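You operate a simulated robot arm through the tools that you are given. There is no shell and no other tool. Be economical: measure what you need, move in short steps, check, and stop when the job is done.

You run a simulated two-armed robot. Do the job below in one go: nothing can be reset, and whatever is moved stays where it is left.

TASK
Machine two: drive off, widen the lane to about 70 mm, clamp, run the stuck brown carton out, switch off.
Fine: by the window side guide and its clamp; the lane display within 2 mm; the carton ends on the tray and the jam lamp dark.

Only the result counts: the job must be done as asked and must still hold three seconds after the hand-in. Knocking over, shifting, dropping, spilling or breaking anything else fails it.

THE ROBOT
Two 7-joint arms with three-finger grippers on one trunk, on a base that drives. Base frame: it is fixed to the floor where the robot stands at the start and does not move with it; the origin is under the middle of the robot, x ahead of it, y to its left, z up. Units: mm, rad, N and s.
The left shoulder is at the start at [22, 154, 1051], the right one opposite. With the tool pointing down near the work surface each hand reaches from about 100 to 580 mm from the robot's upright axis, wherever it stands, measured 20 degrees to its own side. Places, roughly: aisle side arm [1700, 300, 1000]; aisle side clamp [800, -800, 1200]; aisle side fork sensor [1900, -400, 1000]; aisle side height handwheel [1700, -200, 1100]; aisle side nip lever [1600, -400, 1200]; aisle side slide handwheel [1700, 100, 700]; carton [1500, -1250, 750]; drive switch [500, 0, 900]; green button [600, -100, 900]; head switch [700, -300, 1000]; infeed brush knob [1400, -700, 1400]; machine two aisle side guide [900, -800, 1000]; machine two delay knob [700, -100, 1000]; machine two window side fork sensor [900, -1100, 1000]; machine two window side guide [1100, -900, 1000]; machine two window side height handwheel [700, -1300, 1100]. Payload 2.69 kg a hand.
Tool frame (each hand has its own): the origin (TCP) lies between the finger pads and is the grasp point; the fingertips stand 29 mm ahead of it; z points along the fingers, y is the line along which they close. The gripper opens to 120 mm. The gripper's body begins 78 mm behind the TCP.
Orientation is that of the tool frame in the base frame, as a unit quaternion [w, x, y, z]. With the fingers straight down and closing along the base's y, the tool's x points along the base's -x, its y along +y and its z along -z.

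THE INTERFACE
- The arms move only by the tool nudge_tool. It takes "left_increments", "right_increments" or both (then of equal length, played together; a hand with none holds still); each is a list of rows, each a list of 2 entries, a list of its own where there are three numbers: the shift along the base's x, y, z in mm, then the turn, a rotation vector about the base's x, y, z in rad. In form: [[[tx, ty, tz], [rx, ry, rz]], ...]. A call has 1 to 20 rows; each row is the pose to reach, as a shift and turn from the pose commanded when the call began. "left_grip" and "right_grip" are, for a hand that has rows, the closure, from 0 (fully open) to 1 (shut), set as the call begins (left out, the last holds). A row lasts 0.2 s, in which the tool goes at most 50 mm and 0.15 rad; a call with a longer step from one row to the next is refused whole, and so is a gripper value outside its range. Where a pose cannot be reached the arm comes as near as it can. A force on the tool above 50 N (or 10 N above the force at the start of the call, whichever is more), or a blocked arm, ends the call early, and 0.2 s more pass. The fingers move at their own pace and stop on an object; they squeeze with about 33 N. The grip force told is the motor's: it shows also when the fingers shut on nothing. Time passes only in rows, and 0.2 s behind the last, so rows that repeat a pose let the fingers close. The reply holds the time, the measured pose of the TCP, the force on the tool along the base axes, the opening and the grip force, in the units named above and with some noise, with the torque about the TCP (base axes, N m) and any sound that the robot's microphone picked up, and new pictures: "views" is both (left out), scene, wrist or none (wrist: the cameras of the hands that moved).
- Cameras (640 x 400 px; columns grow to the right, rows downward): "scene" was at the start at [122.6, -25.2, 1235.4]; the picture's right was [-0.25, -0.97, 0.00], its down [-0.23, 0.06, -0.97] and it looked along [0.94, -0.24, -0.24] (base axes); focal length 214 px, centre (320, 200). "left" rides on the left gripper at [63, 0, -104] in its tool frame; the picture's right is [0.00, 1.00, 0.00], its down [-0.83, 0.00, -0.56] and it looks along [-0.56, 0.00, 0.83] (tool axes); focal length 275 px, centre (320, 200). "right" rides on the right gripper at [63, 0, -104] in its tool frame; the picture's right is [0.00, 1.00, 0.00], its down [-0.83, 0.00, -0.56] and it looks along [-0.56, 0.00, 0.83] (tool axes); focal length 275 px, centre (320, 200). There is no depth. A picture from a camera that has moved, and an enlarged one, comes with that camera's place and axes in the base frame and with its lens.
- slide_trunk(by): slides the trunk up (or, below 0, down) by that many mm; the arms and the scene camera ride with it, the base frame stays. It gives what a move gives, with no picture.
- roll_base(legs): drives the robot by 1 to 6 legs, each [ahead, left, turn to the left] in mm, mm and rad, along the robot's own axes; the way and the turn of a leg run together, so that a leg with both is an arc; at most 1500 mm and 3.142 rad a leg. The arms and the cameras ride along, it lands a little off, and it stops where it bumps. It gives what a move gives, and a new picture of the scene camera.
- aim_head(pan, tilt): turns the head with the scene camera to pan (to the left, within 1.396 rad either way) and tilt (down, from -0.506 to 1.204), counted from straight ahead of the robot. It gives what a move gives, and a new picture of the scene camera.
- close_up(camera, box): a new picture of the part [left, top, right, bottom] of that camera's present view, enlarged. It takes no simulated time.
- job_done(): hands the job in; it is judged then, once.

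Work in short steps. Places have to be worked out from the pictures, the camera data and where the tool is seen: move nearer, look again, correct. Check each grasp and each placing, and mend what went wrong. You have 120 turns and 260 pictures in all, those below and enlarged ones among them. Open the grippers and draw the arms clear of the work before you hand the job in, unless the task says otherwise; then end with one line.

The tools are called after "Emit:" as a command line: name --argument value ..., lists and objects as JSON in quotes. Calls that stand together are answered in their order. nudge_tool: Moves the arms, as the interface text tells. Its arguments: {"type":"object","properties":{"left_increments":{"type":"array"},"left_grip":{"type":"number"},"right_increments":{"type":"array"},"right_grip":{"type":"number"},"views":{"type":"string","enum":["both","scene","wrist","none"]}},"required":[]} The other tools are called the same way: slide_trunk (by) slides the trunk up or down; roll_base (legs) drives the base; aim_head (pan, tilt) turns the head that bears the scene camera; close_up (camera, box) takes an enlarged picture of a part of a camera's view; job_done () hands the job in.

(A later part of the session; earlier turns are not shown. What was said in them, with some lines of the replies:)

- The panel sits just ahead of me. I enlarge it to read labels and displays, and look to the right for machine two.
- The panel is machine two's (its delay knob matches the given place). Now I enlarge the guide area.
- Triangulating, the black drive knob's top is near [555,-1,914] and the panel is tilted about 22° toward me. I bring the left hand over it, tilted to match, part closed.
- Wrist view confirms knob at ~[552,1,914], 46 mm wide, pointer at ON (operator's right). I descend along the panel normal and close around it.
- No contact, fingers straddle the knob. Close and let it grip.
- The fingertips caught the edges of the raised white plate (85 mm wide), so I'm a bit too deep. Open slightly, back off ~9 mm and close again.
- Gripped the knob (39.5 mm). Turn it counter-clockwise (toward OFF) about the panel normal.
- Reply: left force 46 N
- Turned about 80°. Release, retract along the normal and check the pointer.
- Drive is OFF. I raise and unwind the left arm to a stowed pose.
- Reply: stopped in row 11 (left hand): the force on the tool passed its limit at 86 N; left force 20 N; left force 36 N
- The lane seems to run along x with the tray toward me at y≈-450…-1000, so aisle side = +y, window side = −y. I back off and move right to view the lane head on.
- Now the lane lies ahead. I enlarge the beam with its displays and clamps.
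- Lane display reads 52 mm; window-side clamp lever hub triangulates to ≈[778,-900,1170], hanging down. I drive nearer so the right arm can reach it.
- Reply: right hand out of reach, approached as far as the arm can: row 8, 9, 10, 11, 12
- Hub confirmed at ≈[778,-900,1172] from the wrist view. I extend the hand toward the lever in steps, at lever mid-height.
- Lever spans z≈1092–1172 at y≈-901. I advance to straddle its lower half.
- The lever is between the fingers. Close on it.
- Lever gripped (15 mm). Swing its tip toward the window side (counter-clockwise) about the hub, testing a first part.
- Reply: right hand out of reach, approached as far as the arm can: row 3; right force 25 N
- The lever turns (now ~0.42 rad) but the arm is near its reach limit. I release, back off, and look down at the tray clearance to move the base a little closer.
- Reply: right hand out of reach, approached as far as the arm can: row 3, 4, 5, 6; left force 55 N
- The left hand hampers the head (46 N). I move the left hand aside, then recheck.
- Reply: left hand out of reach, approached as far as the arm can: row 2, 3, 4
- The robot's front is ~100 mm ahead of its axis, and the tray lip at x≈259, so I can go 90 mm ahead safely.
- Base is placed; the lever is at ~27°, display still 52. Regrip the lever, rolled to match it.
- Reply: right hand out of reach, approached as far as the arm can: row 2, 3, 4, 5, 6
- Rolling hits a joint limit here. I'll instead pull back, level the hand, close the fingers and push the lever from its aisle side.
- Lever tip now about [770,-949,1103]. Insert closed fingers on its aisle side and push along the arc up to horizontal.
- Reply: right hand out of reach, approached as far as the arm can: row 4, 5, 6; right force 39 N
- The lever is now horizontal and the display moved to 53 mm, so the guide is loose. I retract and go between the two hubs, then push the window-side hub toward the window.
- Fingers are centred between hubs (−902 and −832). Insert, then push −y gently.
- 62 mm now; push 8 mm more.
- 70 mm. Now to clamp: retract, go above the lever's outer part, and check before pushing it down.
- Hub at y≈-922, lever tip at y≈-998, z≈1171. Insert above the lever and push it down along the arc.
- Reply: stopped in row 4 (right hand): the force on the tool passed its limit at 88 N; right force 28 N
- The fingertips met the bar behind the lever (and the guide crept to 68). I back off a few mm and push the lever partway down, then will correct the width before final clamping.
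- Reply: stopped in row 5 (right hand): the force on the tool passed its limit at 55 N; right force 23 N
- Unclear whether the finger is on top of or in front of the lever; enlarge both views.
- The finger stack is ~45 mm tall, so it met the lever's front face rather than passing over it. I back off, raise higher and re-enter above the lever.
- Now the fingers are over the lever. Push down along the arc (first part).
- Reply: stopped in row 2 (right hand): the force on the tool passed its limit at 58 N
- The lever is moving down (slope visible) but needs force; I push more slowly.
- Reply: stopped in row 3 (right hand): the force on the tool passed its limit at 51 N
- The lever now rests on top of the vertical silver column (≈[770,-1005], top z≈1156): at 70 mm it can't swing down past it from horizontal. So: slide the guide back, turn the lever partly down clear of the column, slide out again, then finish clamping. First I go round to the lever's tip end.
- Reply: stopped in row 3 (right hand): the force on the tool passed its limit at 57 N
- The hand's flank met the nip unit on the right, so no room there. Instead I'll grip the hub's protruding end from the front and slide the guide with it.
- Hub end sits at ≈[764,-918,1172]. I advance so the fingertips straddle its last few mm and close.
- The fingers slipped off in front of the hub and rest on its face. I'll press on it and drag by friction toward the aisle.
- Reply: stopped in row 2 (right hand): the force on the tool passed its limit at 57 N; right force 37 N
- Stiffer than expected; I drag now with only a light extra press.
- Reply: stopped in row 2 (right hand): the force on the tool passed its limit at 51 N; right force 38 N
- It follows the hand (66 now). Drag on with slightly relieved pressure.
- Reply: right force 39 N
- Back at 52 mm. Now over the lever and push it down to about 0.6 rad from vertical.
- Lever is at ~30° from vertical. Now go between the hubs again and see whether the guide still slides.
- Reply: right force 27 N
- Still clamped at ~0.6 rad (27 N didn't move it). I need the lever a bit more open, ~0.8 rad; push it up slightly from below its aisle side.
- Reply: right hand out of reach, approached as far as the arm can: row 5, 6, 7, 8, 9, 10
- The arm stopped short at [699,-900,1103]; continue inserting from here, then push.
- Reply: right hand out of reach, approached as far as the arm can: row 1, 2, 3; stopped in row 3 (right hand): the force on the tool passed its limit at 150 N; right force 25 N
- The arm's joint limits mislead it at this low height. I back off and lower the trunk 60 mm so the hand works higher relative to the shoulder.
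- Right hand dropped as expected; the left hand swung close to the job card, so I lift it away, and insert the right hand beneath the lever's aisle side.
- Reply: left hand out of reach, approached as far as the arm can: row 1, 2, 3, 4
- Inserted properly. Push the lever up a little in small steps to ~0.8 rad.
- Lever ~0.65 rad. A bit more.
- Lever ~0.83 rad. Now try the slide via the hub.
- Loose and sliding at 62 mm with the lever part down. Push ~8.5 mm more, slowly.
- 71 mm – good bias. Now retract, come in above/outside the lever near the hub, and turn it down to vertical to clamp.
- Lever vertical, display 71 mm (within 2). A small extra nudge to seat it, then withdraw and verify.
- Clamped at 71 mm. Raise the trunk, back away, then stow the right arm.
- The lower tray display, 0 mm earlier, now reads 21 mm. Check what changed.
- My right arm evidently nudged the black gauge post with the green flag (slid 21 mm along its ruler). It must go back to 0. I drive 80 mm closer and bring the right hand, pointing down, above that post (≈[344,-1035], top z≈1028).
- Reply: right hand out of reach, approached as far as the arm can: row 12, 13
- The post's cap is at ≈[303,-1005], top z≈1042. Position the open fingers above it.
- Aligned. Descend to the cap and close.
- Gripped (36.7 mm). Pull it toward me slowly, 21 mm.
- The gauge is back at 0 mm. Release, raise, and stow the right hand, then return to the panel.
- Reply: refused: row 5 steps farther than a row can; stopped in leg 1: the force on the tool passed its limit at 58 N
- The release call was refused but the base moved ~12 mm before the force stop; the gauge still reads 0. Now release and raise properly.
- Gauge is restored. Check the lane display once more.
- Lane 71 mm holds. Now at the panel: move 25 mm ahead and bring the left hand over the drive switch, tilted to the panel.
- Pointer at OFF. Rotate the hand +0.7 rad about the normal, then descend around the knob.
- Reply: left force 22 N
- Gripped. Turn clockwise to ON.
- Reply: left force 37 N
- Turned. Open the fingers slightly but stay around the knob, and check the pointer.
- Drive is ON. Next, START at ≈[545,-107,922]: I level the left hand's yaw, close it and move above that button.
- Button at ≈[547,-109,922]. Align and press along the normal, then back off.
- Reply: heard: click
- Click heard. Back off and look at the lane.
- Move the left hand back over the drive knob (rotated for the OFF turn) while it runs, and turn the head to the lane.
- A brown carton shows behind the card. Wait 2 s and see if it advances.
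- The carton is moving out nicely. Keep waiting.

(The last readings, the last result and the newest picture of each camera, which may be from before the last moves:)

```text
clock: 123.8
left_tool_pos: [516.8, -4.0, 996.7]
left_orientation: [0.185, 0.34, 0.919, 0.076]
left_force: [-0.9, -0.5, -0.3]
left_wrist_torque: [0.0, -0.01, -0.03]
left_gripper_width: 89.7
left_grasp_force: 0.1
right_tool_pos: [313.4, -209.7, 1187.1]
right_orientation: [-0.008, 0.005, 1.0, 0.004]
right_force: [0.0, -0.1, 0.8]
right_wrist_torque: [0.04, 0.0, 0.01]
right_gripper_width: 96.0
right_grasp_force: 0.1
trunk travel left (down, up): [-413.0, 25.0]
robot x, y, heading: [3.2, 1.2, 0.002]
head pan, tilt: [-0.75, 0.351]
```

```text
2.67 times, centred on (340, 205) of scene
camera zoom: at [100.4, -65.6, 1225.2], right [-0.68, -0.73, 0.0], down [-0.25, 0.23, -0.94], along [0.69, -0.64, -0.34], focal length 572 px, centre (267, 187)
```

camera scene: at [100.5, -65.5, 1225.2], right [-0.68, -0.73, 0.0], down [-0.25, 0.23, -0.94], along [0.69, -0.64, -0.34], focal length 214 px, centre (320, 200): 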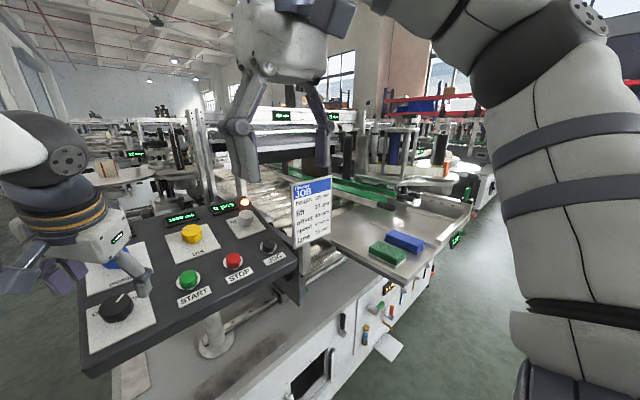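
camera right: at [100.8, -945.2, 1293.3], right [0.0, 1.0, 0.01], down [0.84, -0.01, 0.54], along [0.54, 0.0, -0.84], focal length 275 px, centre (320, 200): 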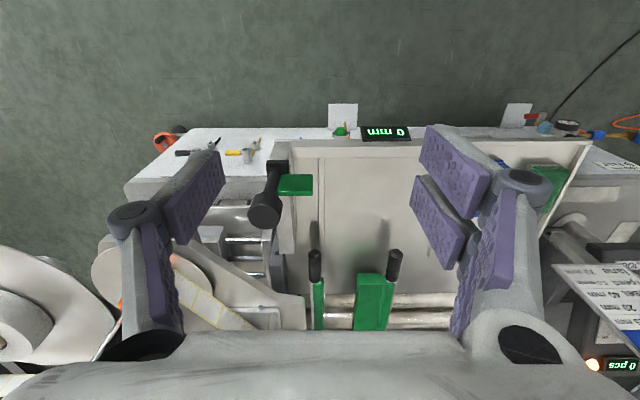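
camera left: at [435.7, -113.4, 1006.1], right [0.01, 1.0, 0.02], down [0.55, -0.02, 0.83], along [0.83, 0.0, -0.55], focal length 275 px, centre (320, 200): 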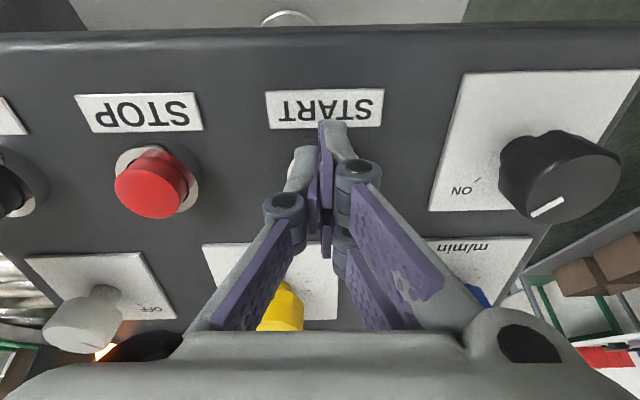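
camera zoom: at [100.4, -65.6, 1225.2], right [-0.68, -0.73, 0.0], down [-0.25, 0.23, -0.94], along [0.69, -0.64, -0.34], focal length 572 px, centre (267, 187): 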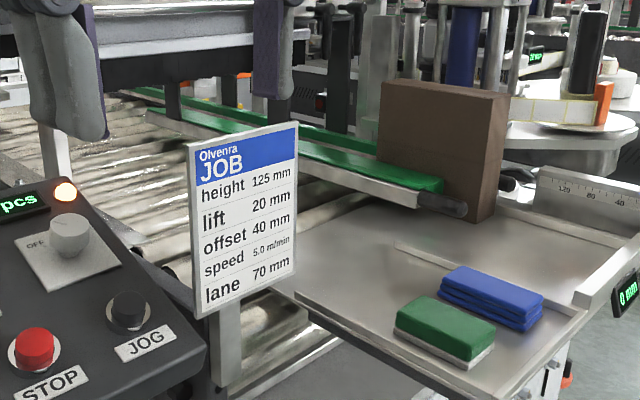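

Almost out; the lamp is still lit. Wait a bit more.

Emit:
nudge_tool --left_increments '[[[0, 0, 0], [0, 0, 0]], [[0, 0, 0], [0, 0, 0]], [[0, 0, 0], [0, 0, 0]], [[0, 0, 0], [0, 0, 0]], [[0, 0, 0], [0, 0, 0]], [[0, 0, 0], [0, 0, 0]], [[0, 0, 0], [0, 0, 0]], [[0, 0, 0], [0, 0, 0]], [[0, 0, 0], [0, 0, 0]], [[0, 0, 0], [0, 0, 0]], [[0, 0, 0], [0, 0, 0]], [[0, 0, 0], [0, 0, 0]]]' --views "none"

Emit:
close_up --camera "scene" --box '[220, 130, 460, 280]'

```text
clock: 126.3
left_tool_pos: [518.1, -4.7, 997.3]
left_orientation: [0.184, 0.34, 0.919, 0.076]
left_force: [-0.1, 0.0, -0.5]
left_wrist_torque: [0.03, -0.02, -0.04]
left_gripper_width: 90.0
left_grasp_force: 0.0
right_tool_pos: [313.8, -210.6, 1186.3]
right_orientation: [-0.01, 0.006, 1.0, 0.004]
right_force: [0.1, 0.0, 0.9]
right_wrist_torque: [0.01, 0.0, 0.02]
right_gripper_width: 96.1
right_grasp_force: 0.0
trunk travel left (down, up): [-413.0, 25.0]
robot x, y, heading: [0.5, -1.2, 0.002]
head pan, tilt: [-0.75, 0.351]
```

```text
2.67 times, centred on (340, 205) of scene
camera zoom: at [100.4, -65.6, 1225.2], right [-0.68, -0.73, 0.0], down [-0.25, 0.23, -0.94], along [0.69, -0.64, -0.34], focal length 572 px, centre (267, 187)
```

zoom: 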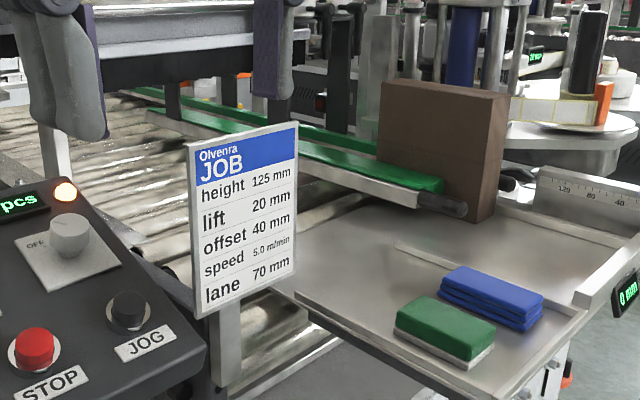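

The carton has stopped at the tray edge (off the rollers). Now switch the drive off, then inspect from the front. First descend to the knob.

Emit:
nudge_tool --left_increments '[[[8, 3, -22], [0, 0, 0]], [[17, 5, -45], [0, 0, 0]], [[26, 5, -67], [0, 0, 0]], [[26, 5, -67], [0, 0, 0]]]' --views "wrist"

Emit:
nudge_tool --left_increments '[[[0, 0, 0], [0, 0, 0]], [[0, 0, 0], [0, 0, 0]], [[0, 0, 0], [0, 0, 0]]]' --left_grip 1.0 --views "wrist"

```text
clock: 127.3
left_tool_pos: [542.4, -0.7, 930.5]
left_orientation: [0.185, 0.341, 0.918, 0.075]
left_force: [-0.4, 0.3, -0.5]
left_wrist_torque: [0.0, 0.01, 0.01]
left_gripper_width: 90.0
left_grasp_force: 0.1
right_tool_pos: [314.1, -210.6, 1188.3]
right_orientation: [-0.008, 0.006, 1.0, 0.005]
right_force: [-0.7, 0.2, 1.3]
right_wrist_torque: [0.02, 0.02, 0.01]
right_gripper_width: 95.8
right_grasp_force: 0.1
trunk travel left (down, up): [-413.0, 25.0]
robot x, y, heading: [-2.5, -1.9, 0.005]
head pan, tilt: [-0.75, 0.351]
camera left: at [457.4, 41.6, 1007.9], right [0.6, 0.75, 0.26], down [0.36, -0.55, 0.75], along [0.71, -0.36, -0.61], focal length 275 px, centre (320, 200)
```

left: 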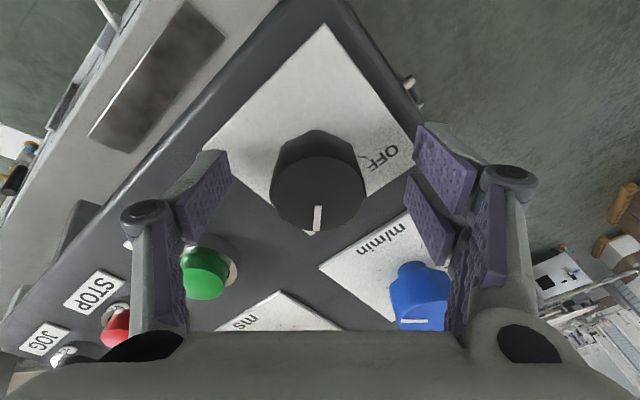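

```text
clock: 128.2
left_tool_pos: [541.3, -0.2, 928.9]
left_orientation: [0.184, 0.342, 0.919, 0.073]
left_force: [-5.4, -5.6, -2.3]
left_wrist_torque: [-1.21, 0.68, -0.39]
left_gripper_width: 40.2
left_grasp_force: 45.1
right_tool_pos: [313.4, -210.1, 1188.2]
right_orientation: [-0.009, 0.007, 1.0, 0.004]
right_force: [0.1, 0.4, -0.5]
right_wrist_torque: [0.02, 0.03, 0.01]
right_gripper_width: 95.9
right_grasp_force: 0.1
trunk travel left (down, up): [-413.0, 25.0]
robot x, y, heading: [-5.6, 2.4, 0.002]
head pan, tilt: [-0.75, 0.351]
camera left: at [456.9, 40.4, 1007.6], right [0.6, 0.75, 0.26], down [0.36, -0.55, 0.75], along [0.71, -0.36, -0.61], focal length 275 px, centre (320, 200)
```

left: 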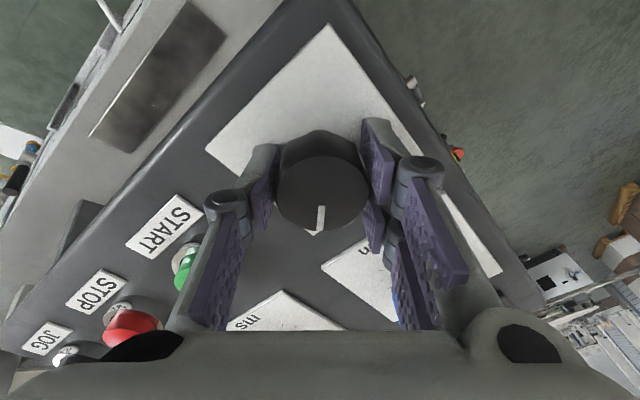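

Gripped. Turn counter-clockwise to OFF.

Emit:
nudge_tool --left_increments '[[[2, 0, 0], [-0.054, 0, 0.131]], [[3, 0, 0], [-0.109, 0, 0.262]], [[3, 0, 0], [-0.163, 0, 0.394]], [[3, 0, 0], [-0.218, 0, 0.525]], [[3, 0, 0], [-0.272, 0, 0.656]], [[3, 0, 0], [-0.326, 0, 0.787]], [[3, 0, 0], [-0.381, 0, 0.918]], [[3, 0, 0], [-0.435, 0, 1.05]], [[3, 0, 0], [-0.49, 0, 1.181]], [[3, 0, 0], [-0.55, 0, 1.33]]]' --views "none"

Emit:
nudge_tool --left_increments '[[[0, 0, 0], [0, 0, 0]], [[0, 0, 0], [0, 0, 0]], [[-12, 0, 29], [0, 0, 0]], [[-26, 0, 62], [0, 0, 0]]]' --left_grip 0.3 --views "scene"

Emit:
close_up --camera "left" --box '[180, 60, 460, 235]'

Emit:
close_up --camera "scene" --box '[220, 130, 460, 280]'

```text
refused: row 10 steps farther than a row can; nothing moved
```

```text
clock: 129.2
left_tool_pos: [517.8, -0.6, 994.6]
left_orientation: [0.185, 0.341, 0.919, 0.076]
left_force: [0.2, 0.7, 0.1]
left_wrist_torque: [0.02, -0.02, -0.01]
left_gripper_width: 84.3
left_grasp_force: 0.1
right_tool_pos: [313.5, -210.5, 1187.7]
right_orientation: [-0.009, 0.006, 1.0, 0.004]
right_force: [0.2, 0.1, -0.3]
right_wrist_torque: [0.0, 0.0, 0.0]
right_gripper_width: 96.1
right_grasp_force: 0.0
trunk travel left (down, up): [-413.0, 25.0]
robot x, y, heading: [-2.5, 0.8, -0.0]
head pan, tilt: [-0.75, 0.351]
camera scene: at [99.9, -65.6, 1225.3], right [-0.68, -0.73, 0.0], down [-0.25, 0.23, -0.94], along [0.69, -0.64, -0.34], focal length 214 px, centre (320, 200)
```

scene: 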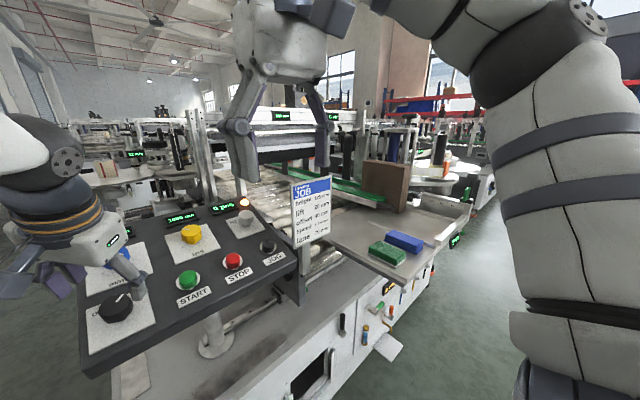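

```text
2.29 times, centred on (320, 148) of left
camera zoom: at [432.5, 40.5, 1072.5], right [0.6, 0.75, 0.27], down [0.36, -0.55, 0.75], along [0.71, -0.36, -0.61], focal length 629 px, centre (320, 320)
```

zoom: 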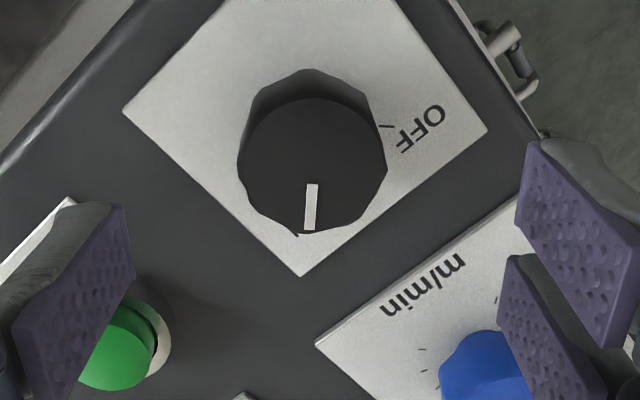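

```text
2.67 times, centred on (340, 205) of scene
camera zoom: at [99.9, -65.6, 1225.3], right [-0.68, -0.73, 0.0], down [-0.25, 0.23, -0.94], along [0.69, -0.64, -0.34], focal length 572 px, centre (267, 187)
```

zoom: 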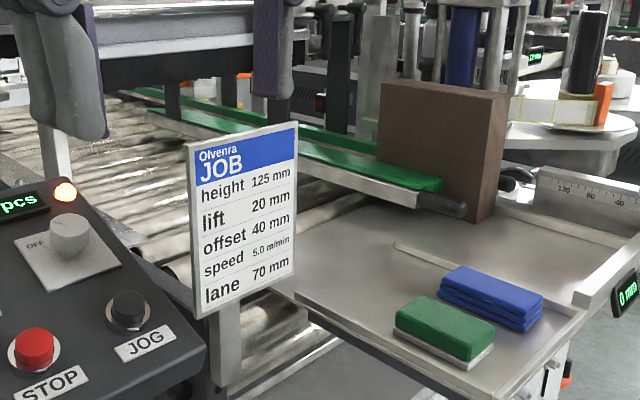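

The turn was refused (last step too big) and I released; the drive is still ON. Descend, grip again.

Emit:
nudge_tool --left_increments '[[[9, 0, -22], [0, 0, 0]], [[18, 0, -44], [0, 0, 0]], [[26, 0, -64], [0, 0, 0]], [[26, 0, -64], [0, 0, 0]]]' --views "none"

Emit:
nudge_tool --left_increments '[[[0, 0, 0], [0, 0, 0]], [[0, 0, 0], [0, 0, 0]], [[0, 0, 0], [0, 0, 0]]]' --left_grip 1.0 --views "none"

Emit:
nudge_tool --left_increments '[[[2, 0, 0], [-0.054, 0, 0.131]], [[3, 0, 0], [-0.109, 0, 0.262]], [[3, 0, 0], [-0.163, 0, 0.394]], [[3, 0, 0], [-0.218, 0, 0.525]], [[3, 0, 0], [-0.272, 0, 0.656]], [[3, 0, 0], [-0.326, 0, 0.787]], [[3, 0, 0], [-0.381, 0, 0.918]], [[3, 0, 0], [-0.435, 0, 1.05]], [[3, 0, 0], [-0.49, 0, 1.181]], [[3, 0, 0], [-0.544, 0, 1.312]]]' --views "wrist"

```text
clock: 130.2
left_tool_pos: [542.8, -2.2, 927.9]
left_orientation: [0.184, 0.341, 0.919, 0.075]
left_force: [0.2, 0.0, -0.4]
left_wrist_torque: [0.0, 0.01, 0.0]
left_gripper_width: 84.0
left_grasp_force: 0.0
right_tool_pos: [313.9, -209.9, 1186.5]
right_orientation: [-0.009, 0.006, 1.0, 0.004]
right_force: [-0.7, 0.7, 0.0]
right_wrist_torque: [0.01, 0.0, 0.01]
right_gripper_width: 95.9
right_grasp_force: 0.0
trunk travel left (down, up): [-413.0, 25.0]
robot x, y, heading: [-1.7, -1.2, 0.003]
head pan, tilt: [-0.75, 0.351]
```

```text
clock: 130.9
left_tool_pos: [543.3, -1.5, 928.4]
left_orientation: [0.184, 0.341, 0.919, 0.074]
left_force: [-1.9, -2.9, 4.9]
left_wrist_torque: [-0.97, 0.59, -0.3]
left_gripper_width: 39.9
left_grasp_force: 45.2
right_tool_pos: [313.3, -210.3, 1187.2]
right_orientation: [-0.009, 0.007, 1.0, 0.004]
right_force: [-0.2, 0.2, 0.2]
right_wrist_torque: [-0.02, 0.01, -0.02]
right_gripper_width: 95.9
right_grasp_force: 0.0
trunk travel left (down, up): [-413.0, 25.0]
robot x, y, heading: [2.1, -4.7, -0.001]
head pan, tilt: [-0.75, 0.351]
```

```text
clock: 133.2
left_tool_pos: [543.6, 1.2, 928.7]
left_orientation: [0.178, -0.342, 0.921, -0.061]
left_force: [-26.1, 1.4, -11.7]
left_wrist_torque: [0.9, -0.19, 0.29]
left_gripper_width: 39.8
left_grasp_force: 45.1
right_tool_pos: [311.7, -210.4, 1187.2]
right_orientation: [-0.008, 0.006, 1.0, 0.005]
right_force: [-0.2, 0.2, 0.5]
right_wrist_torque: [0.0, 0.0, -0.01]
right_gripper_width: 96.1
right_grasp_force: 0.1
trunk travel left (down, up): [-413.0, 25.0]
robot x, y, heading: [-0.8, -1.3, 0.0]
head pan, tilt: [-0.75, 0.351]
camera left: at [460.7, -40.3, 1006.5], right [-0.61, 0.76, -0.23], down [0.38, 0.53, 0.76], along [0.7, 0.37, -0.61], focal length 275 px, centre (320, 200)
```

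left: 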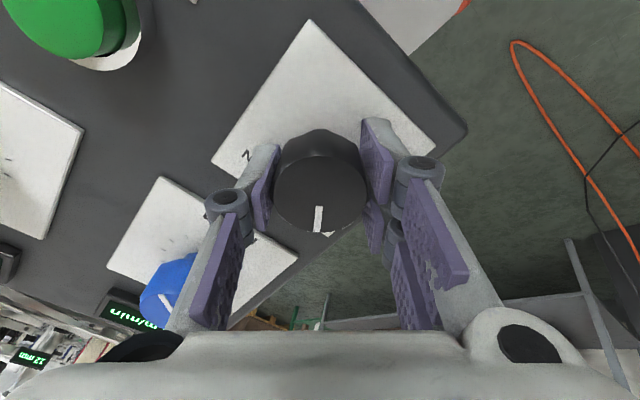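

Turned. Release and retract, then check pointer and lamp.

Emit:
nudge_tool --left_increments '[[[0, 0, 0], [0, 0, 0]], [[0, 0, 0], [0, 0, 0]], [[-12, 0, 29], [0, 0, 0]], [[-26, 0, 62], [0, 0, 0]]]' --left_grip 0.3 --views "wrist"

Emit:
close_up --camera "scene" --box '[80, 130, 460, 330]'

```text
clock: 134.2
left_tool_pos: [519.4, -0.0, 991.9]
left_orientation: [0.18, -0.342, 0.92, -0.062]
left_force: [-0.7, 0.1, -0.3]
left_wrist_torque: [-0.01, 0.04, 0.0]
left_gripper_width: 84.0
left_grasp_force: 0.0
right_tool_pos: [313.1, -209.9, 1187.2]
right_orientation: [-0.008, 0.006, 1.0, 0.004]
right_force: [0.3, -0.2, -0.1]
right_wrist_torque: [0.0, 0.03, 0.01]
right_gripper_width: 95.8
right_grasp_force: 0.1
trunk travel left (down, up): [-413.0, 25.0]
robot x, y, heading: [-1.0, 0.0, 0.007]
head pan, tilt: [-0.75, 0.351]
camera left: at [436.3, -40.7, 1070.2], right [-0.6, 0.76, -0.24], down [0.38, 0.53, 0.76], along [0.7, 0.37, -0.61], focal length 275 px, centre (320, 200)
```

left: 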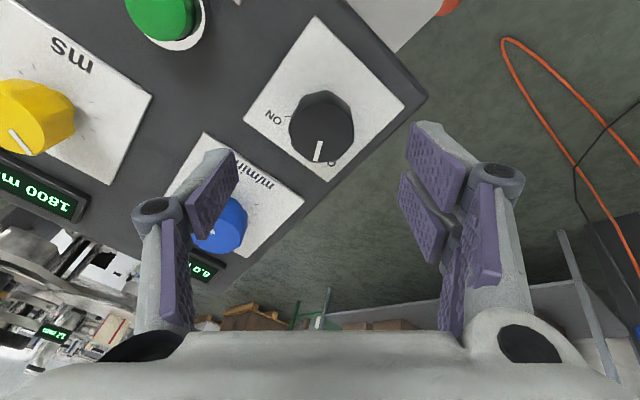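

```text
1.68 times, centred on (270, 230) of scene
camera zoom: at [99.8, -65.6, 1225.3], right [-0.68, -0.73, 0.0], down [-0.25, 0.23, -0.94], along [0.69, -0.64, -0.34], focal length 361 px, centre (404, 150)
```

zoom: 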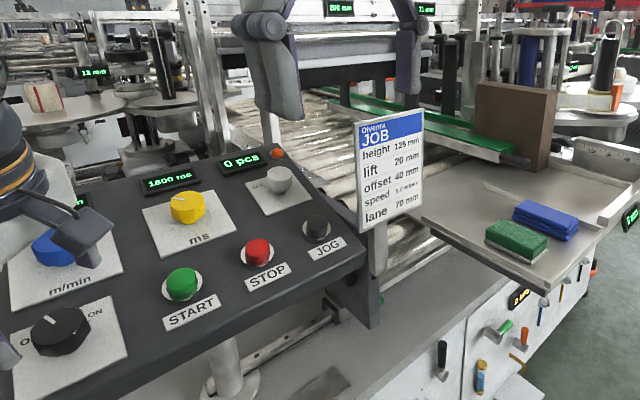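

Drive is OFF. Zoom on the lamp and the pointer.

Emit:
close_up --camera "scene" --box '[200, 185, 290, 245]'

Emit:
close_up --camera "left" --box '[230, 60, 430, 190]'

Emit:
nudge_tool --left_increments '[[[-15, 0, 30], [0.05, 0, -0.12]], [[-35, 5, 60], [0.1, 0, -0.24]], [[-60, 10, 90], [0.15, 0, -0.36]], [[-85, 20, 120], [0.2, 0, -0.48]], [[-110, 30, 145], [0.25, 0, -0.6]], [[-135, 50, 165], [0.25, 0, -0.6]], [[-160, 75, 170], [0.25, 0, -0.6]]]' --left_grip 0.3 --views "none"

```text
6.67 times, centred on (245, 215) of scene
camera zoom: at [99.8, -65.6, 1225.3], right [-0.68, -0.73, 0.0], down [-0.25, 0.23, -0.94], along [0.69, -0.64, -0.34], focal length 1430 px, centre (820, 100)
```

zoom: 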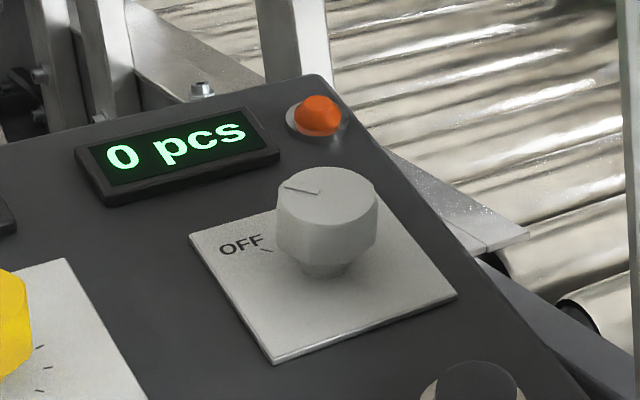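

```text
3.08 times, centred on (330, 125) of left
camera zoom: at [436.3, -40.7, 1070.2], right [-0.6, 0.76, -0.24], down [0.38, 0.53, 0.76], along [0.7, 0.37, -0.61], focal length 847 px, centre (289, 431)
```

zoom: 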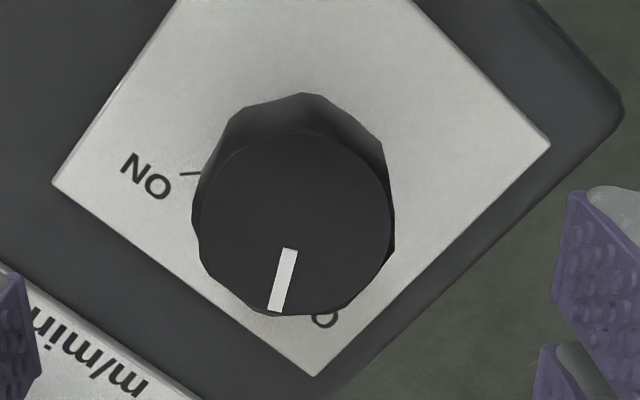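

```text
clock: 135.8
left_tool_pos: [360.2, 76.5, 1158.1]
left_orientation: [0.194, -0.03, 0.981, 0.001]
left_force: [-0.1, 0.6, 0.0]
left_wrist_torque: [0.02, -0.03, -0.01]
left_gripper_width: 83.8
left_grasp_force: 0.2
right_tool_pos: [312.1, -208.6, 1186.5]
right_orientation: [-0.009, 0.006, 1.0, 0.004]
right_force: [0.4, 0.0, -0.4]
right_wrist_torque: [-0.04, 0.02, 0.02]
right_gripper_width: 96.1
right_grasp_force: 0.1
trunk travel left (down, up): [-413.0, 25.0]
robot x, y, heading: [-1.6, 0.3, 0.002]
head pan, tilt: [-0.75, 0.351]
```

Lamp is dark. The pointer may be slightly short of OFF; check it again from here.

Emit:
aim_head --pan -0.15 --tilt 0.6

Emit:
close_up --camera "scene" --box '[230, 120, 410, 240]'

Emit:
close_up --camera "left" --box '[180, 60, 460, 240]'

```text
clock: 136.8
left_tool_pos: [360.9, 75.1, 1158.2]
left_orientation: [0.194, -0.03, 0.98, 0.003]
left_force: [0.1, 0.1, -0.1]
left_wrist_torque: [-0.04, -0.04, 0.02]
left_gripper_width: 84.1
left_grasp_force: 0.2
right_tool_pos: [313.1, -209.9, 1187.2]
right_orientation: [-0.008, 0.006, 1.0, 0.005]
right_force: [0.3, 0.1, 0.2]
right_wrist_torque: [-0.01, -0.02, -0.01]
right_gripper_width: 96.0
right_grasp_force: 0.0
trunk travel left (down, up): [-413.0, 25.0]
robot x, y, heading: [-1.8, 2.0, -0.001]
head pan, tilt: [-0.15, 0.6]
camera scene: at [119.6, -15.4, 1202.4], right [-0.15, -0.99, 0.0], down [-0.56, 0.08, -0.83], along [0.82, -0.12, -0.56], focal length 214 px, centre (320, 200)
```

scene: 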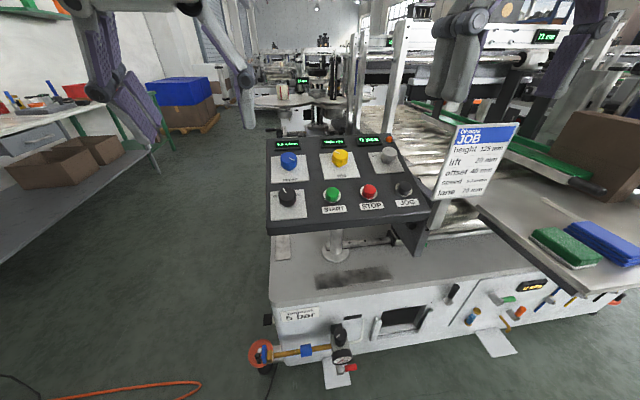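

```text
3.33 times, centred on (320, 180) of scene
camera zoom: at [119.6, -15.4, 1202.4], right [-0.15, -0.99, 0.0], down [-0.56, 0.08, -0.83], along [0.82, -0.12, -0.56], focal length 715 px, centre (320, 267)
```

zoom: 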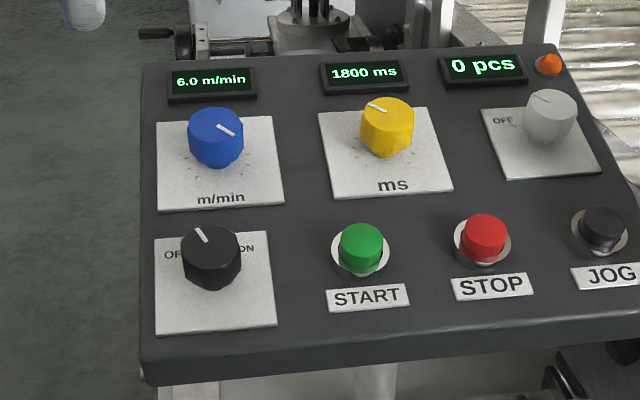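

```text
2.22 times, centred on (320, 150) of left
camera zoom: at [262.1, 71.0, 1230.8], right [-0.05, 1.0, -0.01], down [0.56, 0.04, 0.83], along [0.83, 0.04, -0.56], focal length 612 px, centre (320, 311)
```

zoom: 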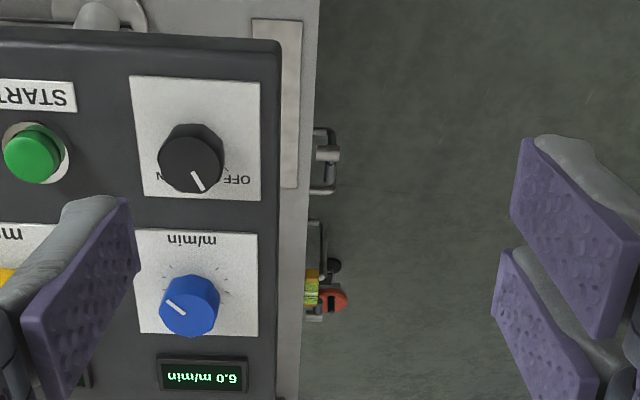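

Lamp dark, but the pointer stands ~15° short of the OFF mark; I'll finish that turn. Back over the knob.

Emit:
nudge_tool --left_increments '[[[35, -15, -20], [0, 0, 0]], [[70, -30, -50], [0, 0, 0]], [[100, -45, -80], [0, 0, 0]], [[130, -60, -115], [0, 0, 0]], [[155, -73, -150], [0, 0, 0]], [[164, -74, -172], [0, 0, 0]], [[173, -75, -194], [0, 0, 0]], [[182, -75, -216], [0, 0, 0]], [[187, -75, -229], [0, 0, 0]], [[187, -75, -229], [0, 0, 0]]]' --left_grip 0.25 --views "wrist"

```text
clock: 138.9
left_tool_pos: [546.7, 1.8, 929.9]
left_orientation: [0.194, -0.03, 0.981, 0.002]
left_force: [0.0, 0.4, 0.4]
left_wrist_torque: [0.02, 0.02, 0.03]
left_gripper_width: 90.2
left_grasp_force: 0.1
right_tool_pos: [314.0, -209.8, 1186.6]
right_orientation: [-0.009, 0.005, 1.0, 0.004]
right_force: [0.0, 0.4, 0.4]
right_wrist_torque: [0.0, 0.01, 0.04]
right_gripper_width: 96.1
right_grasp_force: 0.1
trunk travel left (down, up): [-413.0, 25.0]
robot x, y, heading: [1.6, -2.2, 0.009]
head pan, tilt: [-0.15, 0.6]
camera left: at [449.5, -2.9, 1003.4], right [-0.05, 1.0, -0.01], down [0.56, 0.04, 0.83], along [0.83, 0.04, -0.56], focal length 275 px, centre (320, 200)
```

left: 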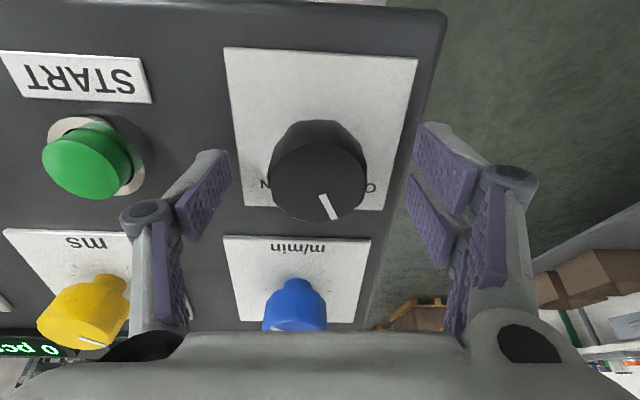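

Close and turn a further ~0.45 rad toward OFF.

Emit:
nudge_tool --left_increments '[[[0, 0, 0], [0, 0, 0]], [[0, 0, 0], [0, 0, 0]], [[0, 0, 0], [0, 0, 0]], [[0, 0, 0], [-0.05, 0, 0.12]], [[0, 0, 0], [-0.1, 0, 0.24]], [[0, 0, 0], [-0.15, 0, 0.36]], [[0, 0, 0], [-0.18, 0, 0.44]], [[0, 0, 0], [-0.18, 0, 0.44]]]' --left_grip 1.0 --views "none"

Emit:
nudge_tool --left_increments '[[[0, 0, 0], [0, 0, 0]], [[0, 0, 0], [0, 0, 0]], [[-12, 0, 29], [0, 0, 0]], [[-26, 0, 62], [0, 0, 0]], [[-50, 10, 100], [0.04, 0, -0.1]], [[-85, 25, 130], [0.08, 0, -0.2]], [[-120, 45, 155], [0.12, 0, -0.3]], [[-155, 65, 170], [0.16, 0, -0.4]], [[-190, 75, 180], [0.18, 0, -0.44]]]' --left_grip 0.3 --views "scene"

Emit:
close_up --camera "scene" --box '[230, 120, 410, 240]'

```text
clock: 140.8
left_tool_pos: [547.0, 4.5, 931.5]
left_orientation: [0.185, -0.261, 0.946, -0.042]
left_force: [-2.2, 17.5, 1.2]
left_wrist_torque: [0.96, -0.07, -0.61]
left_gripper_width: 39.7
left_grasp_force: 45.4
right_tool_pos: [313.3, -207.6, 1188.5]
right_orientation: [-0.008, 0.007, 1.0, 0.003]
right_force: [0.4, 0.3, 0.1]
right_wrist_torque: [-0.01, 0.01, 0.01]
right_gripper_width: 95.9
right_grasp_force: 0.1
trunk travel left (down, up): [-413.0, 25.0]
robot x, y, heading: [-2.3, -1.5, -0.003]
head pan, tilt: [-0.15, 0.6]
```

```text
clock: 142.8
left_tool_pos: [355.6, 75.3, 1112.5]
left_orientation: [0.196, -0.031, 0.98, 0.002]
left_force: [-0.2, -0.5, -0.6]
left_wrist_torque: [-0.03, -0.03, 0.0]
left_gripper_width: 83.9
left_grasp_force: 0.0
right_tool_pos: [314.8, -210.1, 1186.7]
right_orientation: [-0.01, 0.006, 1.0, 0.004]
right_force: [0.4, 0.4, 0.5]
right_wrist_torque: [0.04, -0.02, 0.0]
right_gripper_width: 95.9
right_grasp_force: 0.0
trunk travel left (down, up): [-413.0, 25.0]
robot x, y, heading: [-0.8, -1.6, -0.003]
head pan, tilt: [-0.15, 0.6]
camera scene: at [119.0, -15.2, 1202.5], right [-0.15, -0.99, 0.0], down [-0.56, 0.08, -0.83], along [0.82, -0.12, -0.56], focal length 214 px, centre (320, 200)
```

scene: 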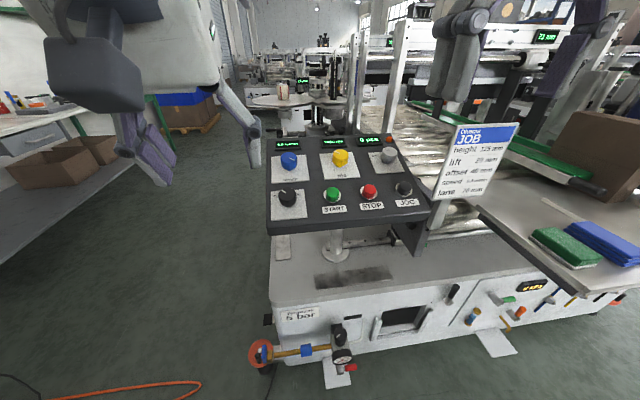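

```text
3.33 times, centred on (320, 180) of scene
camera zoom: at [119.0, -15.2, 1202.5], right [-0.15, -0.99, 0.0], down [-0.56, 0.08, -0.83], along [0.82, -0.12, -0.56], focal length 715 px, centre (320, 267)
```

zoom: 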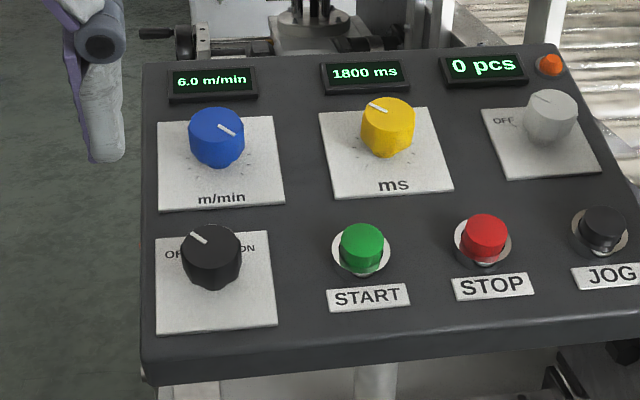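

Drive fully OFF and lamp dark. Now view the carton from the front.

Emit:
roll_base --legs '[[-200, 0, 0], [0, -600, 0]]'

Emit:
close_up --camera "scene" --box '[280, 100, 600, 300]'

```text
clock: 149.0
left_tool_pos: [153.9, -520.8, 1112.6]
left_orientation: [0.194, -0.028, 0.981, 0.001]
left_force: [-0.2, -0.2, -1.2]
left_wrist_torque: [0.0, -0.02, -0.01]
left_gripper_width: 83.9
left_grasp_force: 0.0
right_tool_pos: [110.0, -806.2, 1186.5]
right_orientation: [-0.008, 0.009, 1.0, 0.005]
right_force: [-0.2, 0.2, 0.6]
right_wrist_torque: [0.04, 0.03, -0.01]
right_gripper_width: 96.0
right_grasp_force: 0.0
trunk travel left (down, up): [-413.0, 25.0]
robot x, y, heading: [-203.7, -595.8, -0.002]
head pan, tilt: [-0.15, 0.6]
camera scene: at [-83.5, -610.8, 1202.4], right [-0.15, -0.99, 0.0], down [-0.56, 0.09, -0.83], along [0.82, -0.12, -0.56], focal length 214 px, centre (320, 200)
```

scene: 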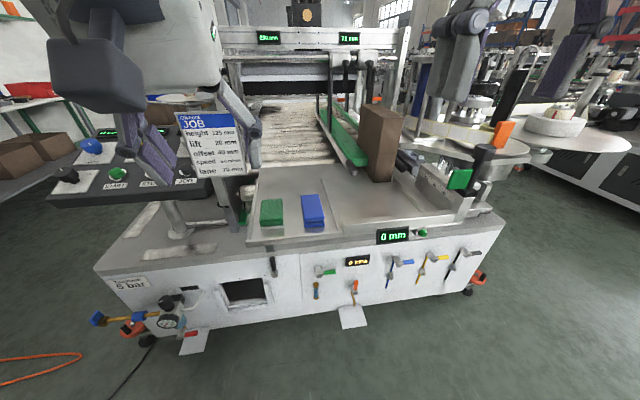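

```text
2.00 times, centred on (440, 200) of scene
camera zoom: at [-83.5, -610.8, 1202.4], right [-0.15, -0.99, 0.0], down [-0.56, 0.09, -0.83], along [0.82, -0.12, -0.56], focal length 429 px, centre (80, 200)
```

zoom: 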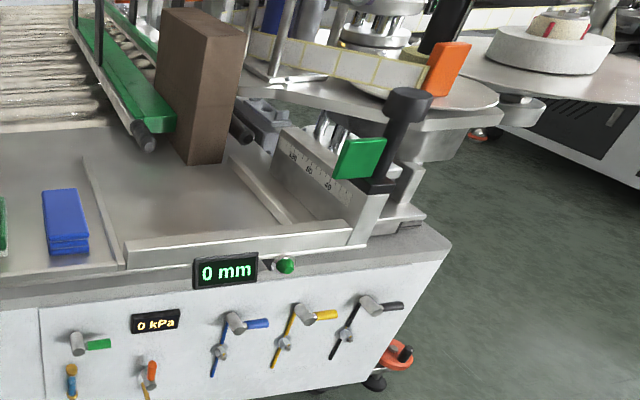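

The carton stands upright on the tray. Check its tail and everything else with the right wrist view and the lane display.

Emit:
close_up --camera "right" --box '[160, 80, 480, 330]'

Emit:
close_up --camera "scene" --box '[240, 20, 420, 190]'

```text
1.60 times, centred on (320, 205) of right
camera zoom: at [48.3, -805.1, 1292.9], right [0.01, 1.0, 0.01], down [0.84, -0.01, 0.54], along [0.54, 0.0, -0.84], focal length 440 px, centre (320, 192)
```

zoom: 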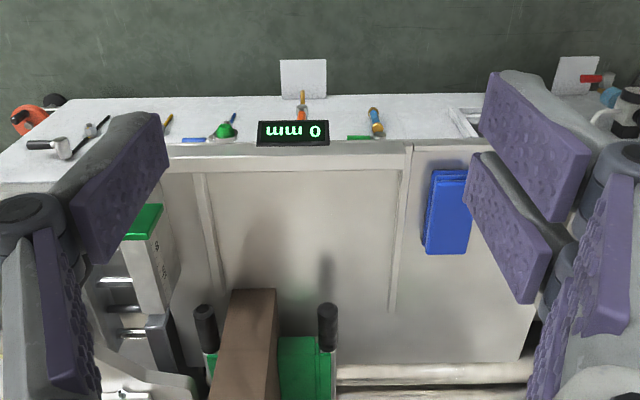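

```text
2.35 times, centred on (330, 105) of scene
camera zoom: at [-83.5, -610.8, 1202.4], right [-0.15, -0.99, 0.0], down [-0.56, 0.09, -0.83], along [0.82, -0.12, -0.56], focal length 505 px, centre (296, 424)
```

zoom: 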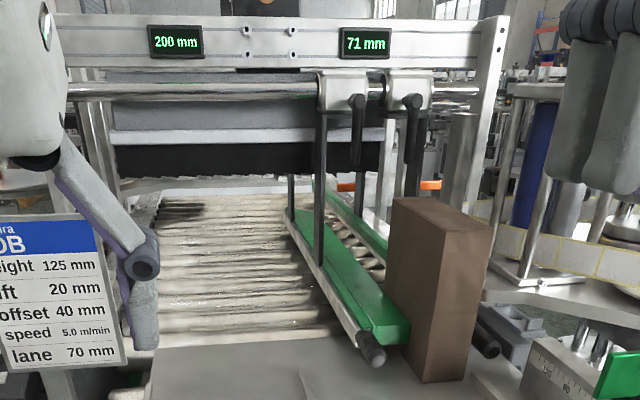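

Everything checks out: the lane display reads 71 mm and the window-side clamp lever is down. The carton stands upright on the tray, the jam lamp is dark, the drive is OFF and the gauge is back at 0 mm. Both hands are open and clear of the work, so I'm handing in.

Emit:
job_done

```text
The job is handed in.
```

I handed machine two in with the lane set to 71 mm and clamped on the window side, the brown carton run out onto the tray, the drive off and the jam lamp dark; the carton's tail may still overlap the last roller slightly, and I bumped the tray gauge to 21 mm while working and put it back to 0.
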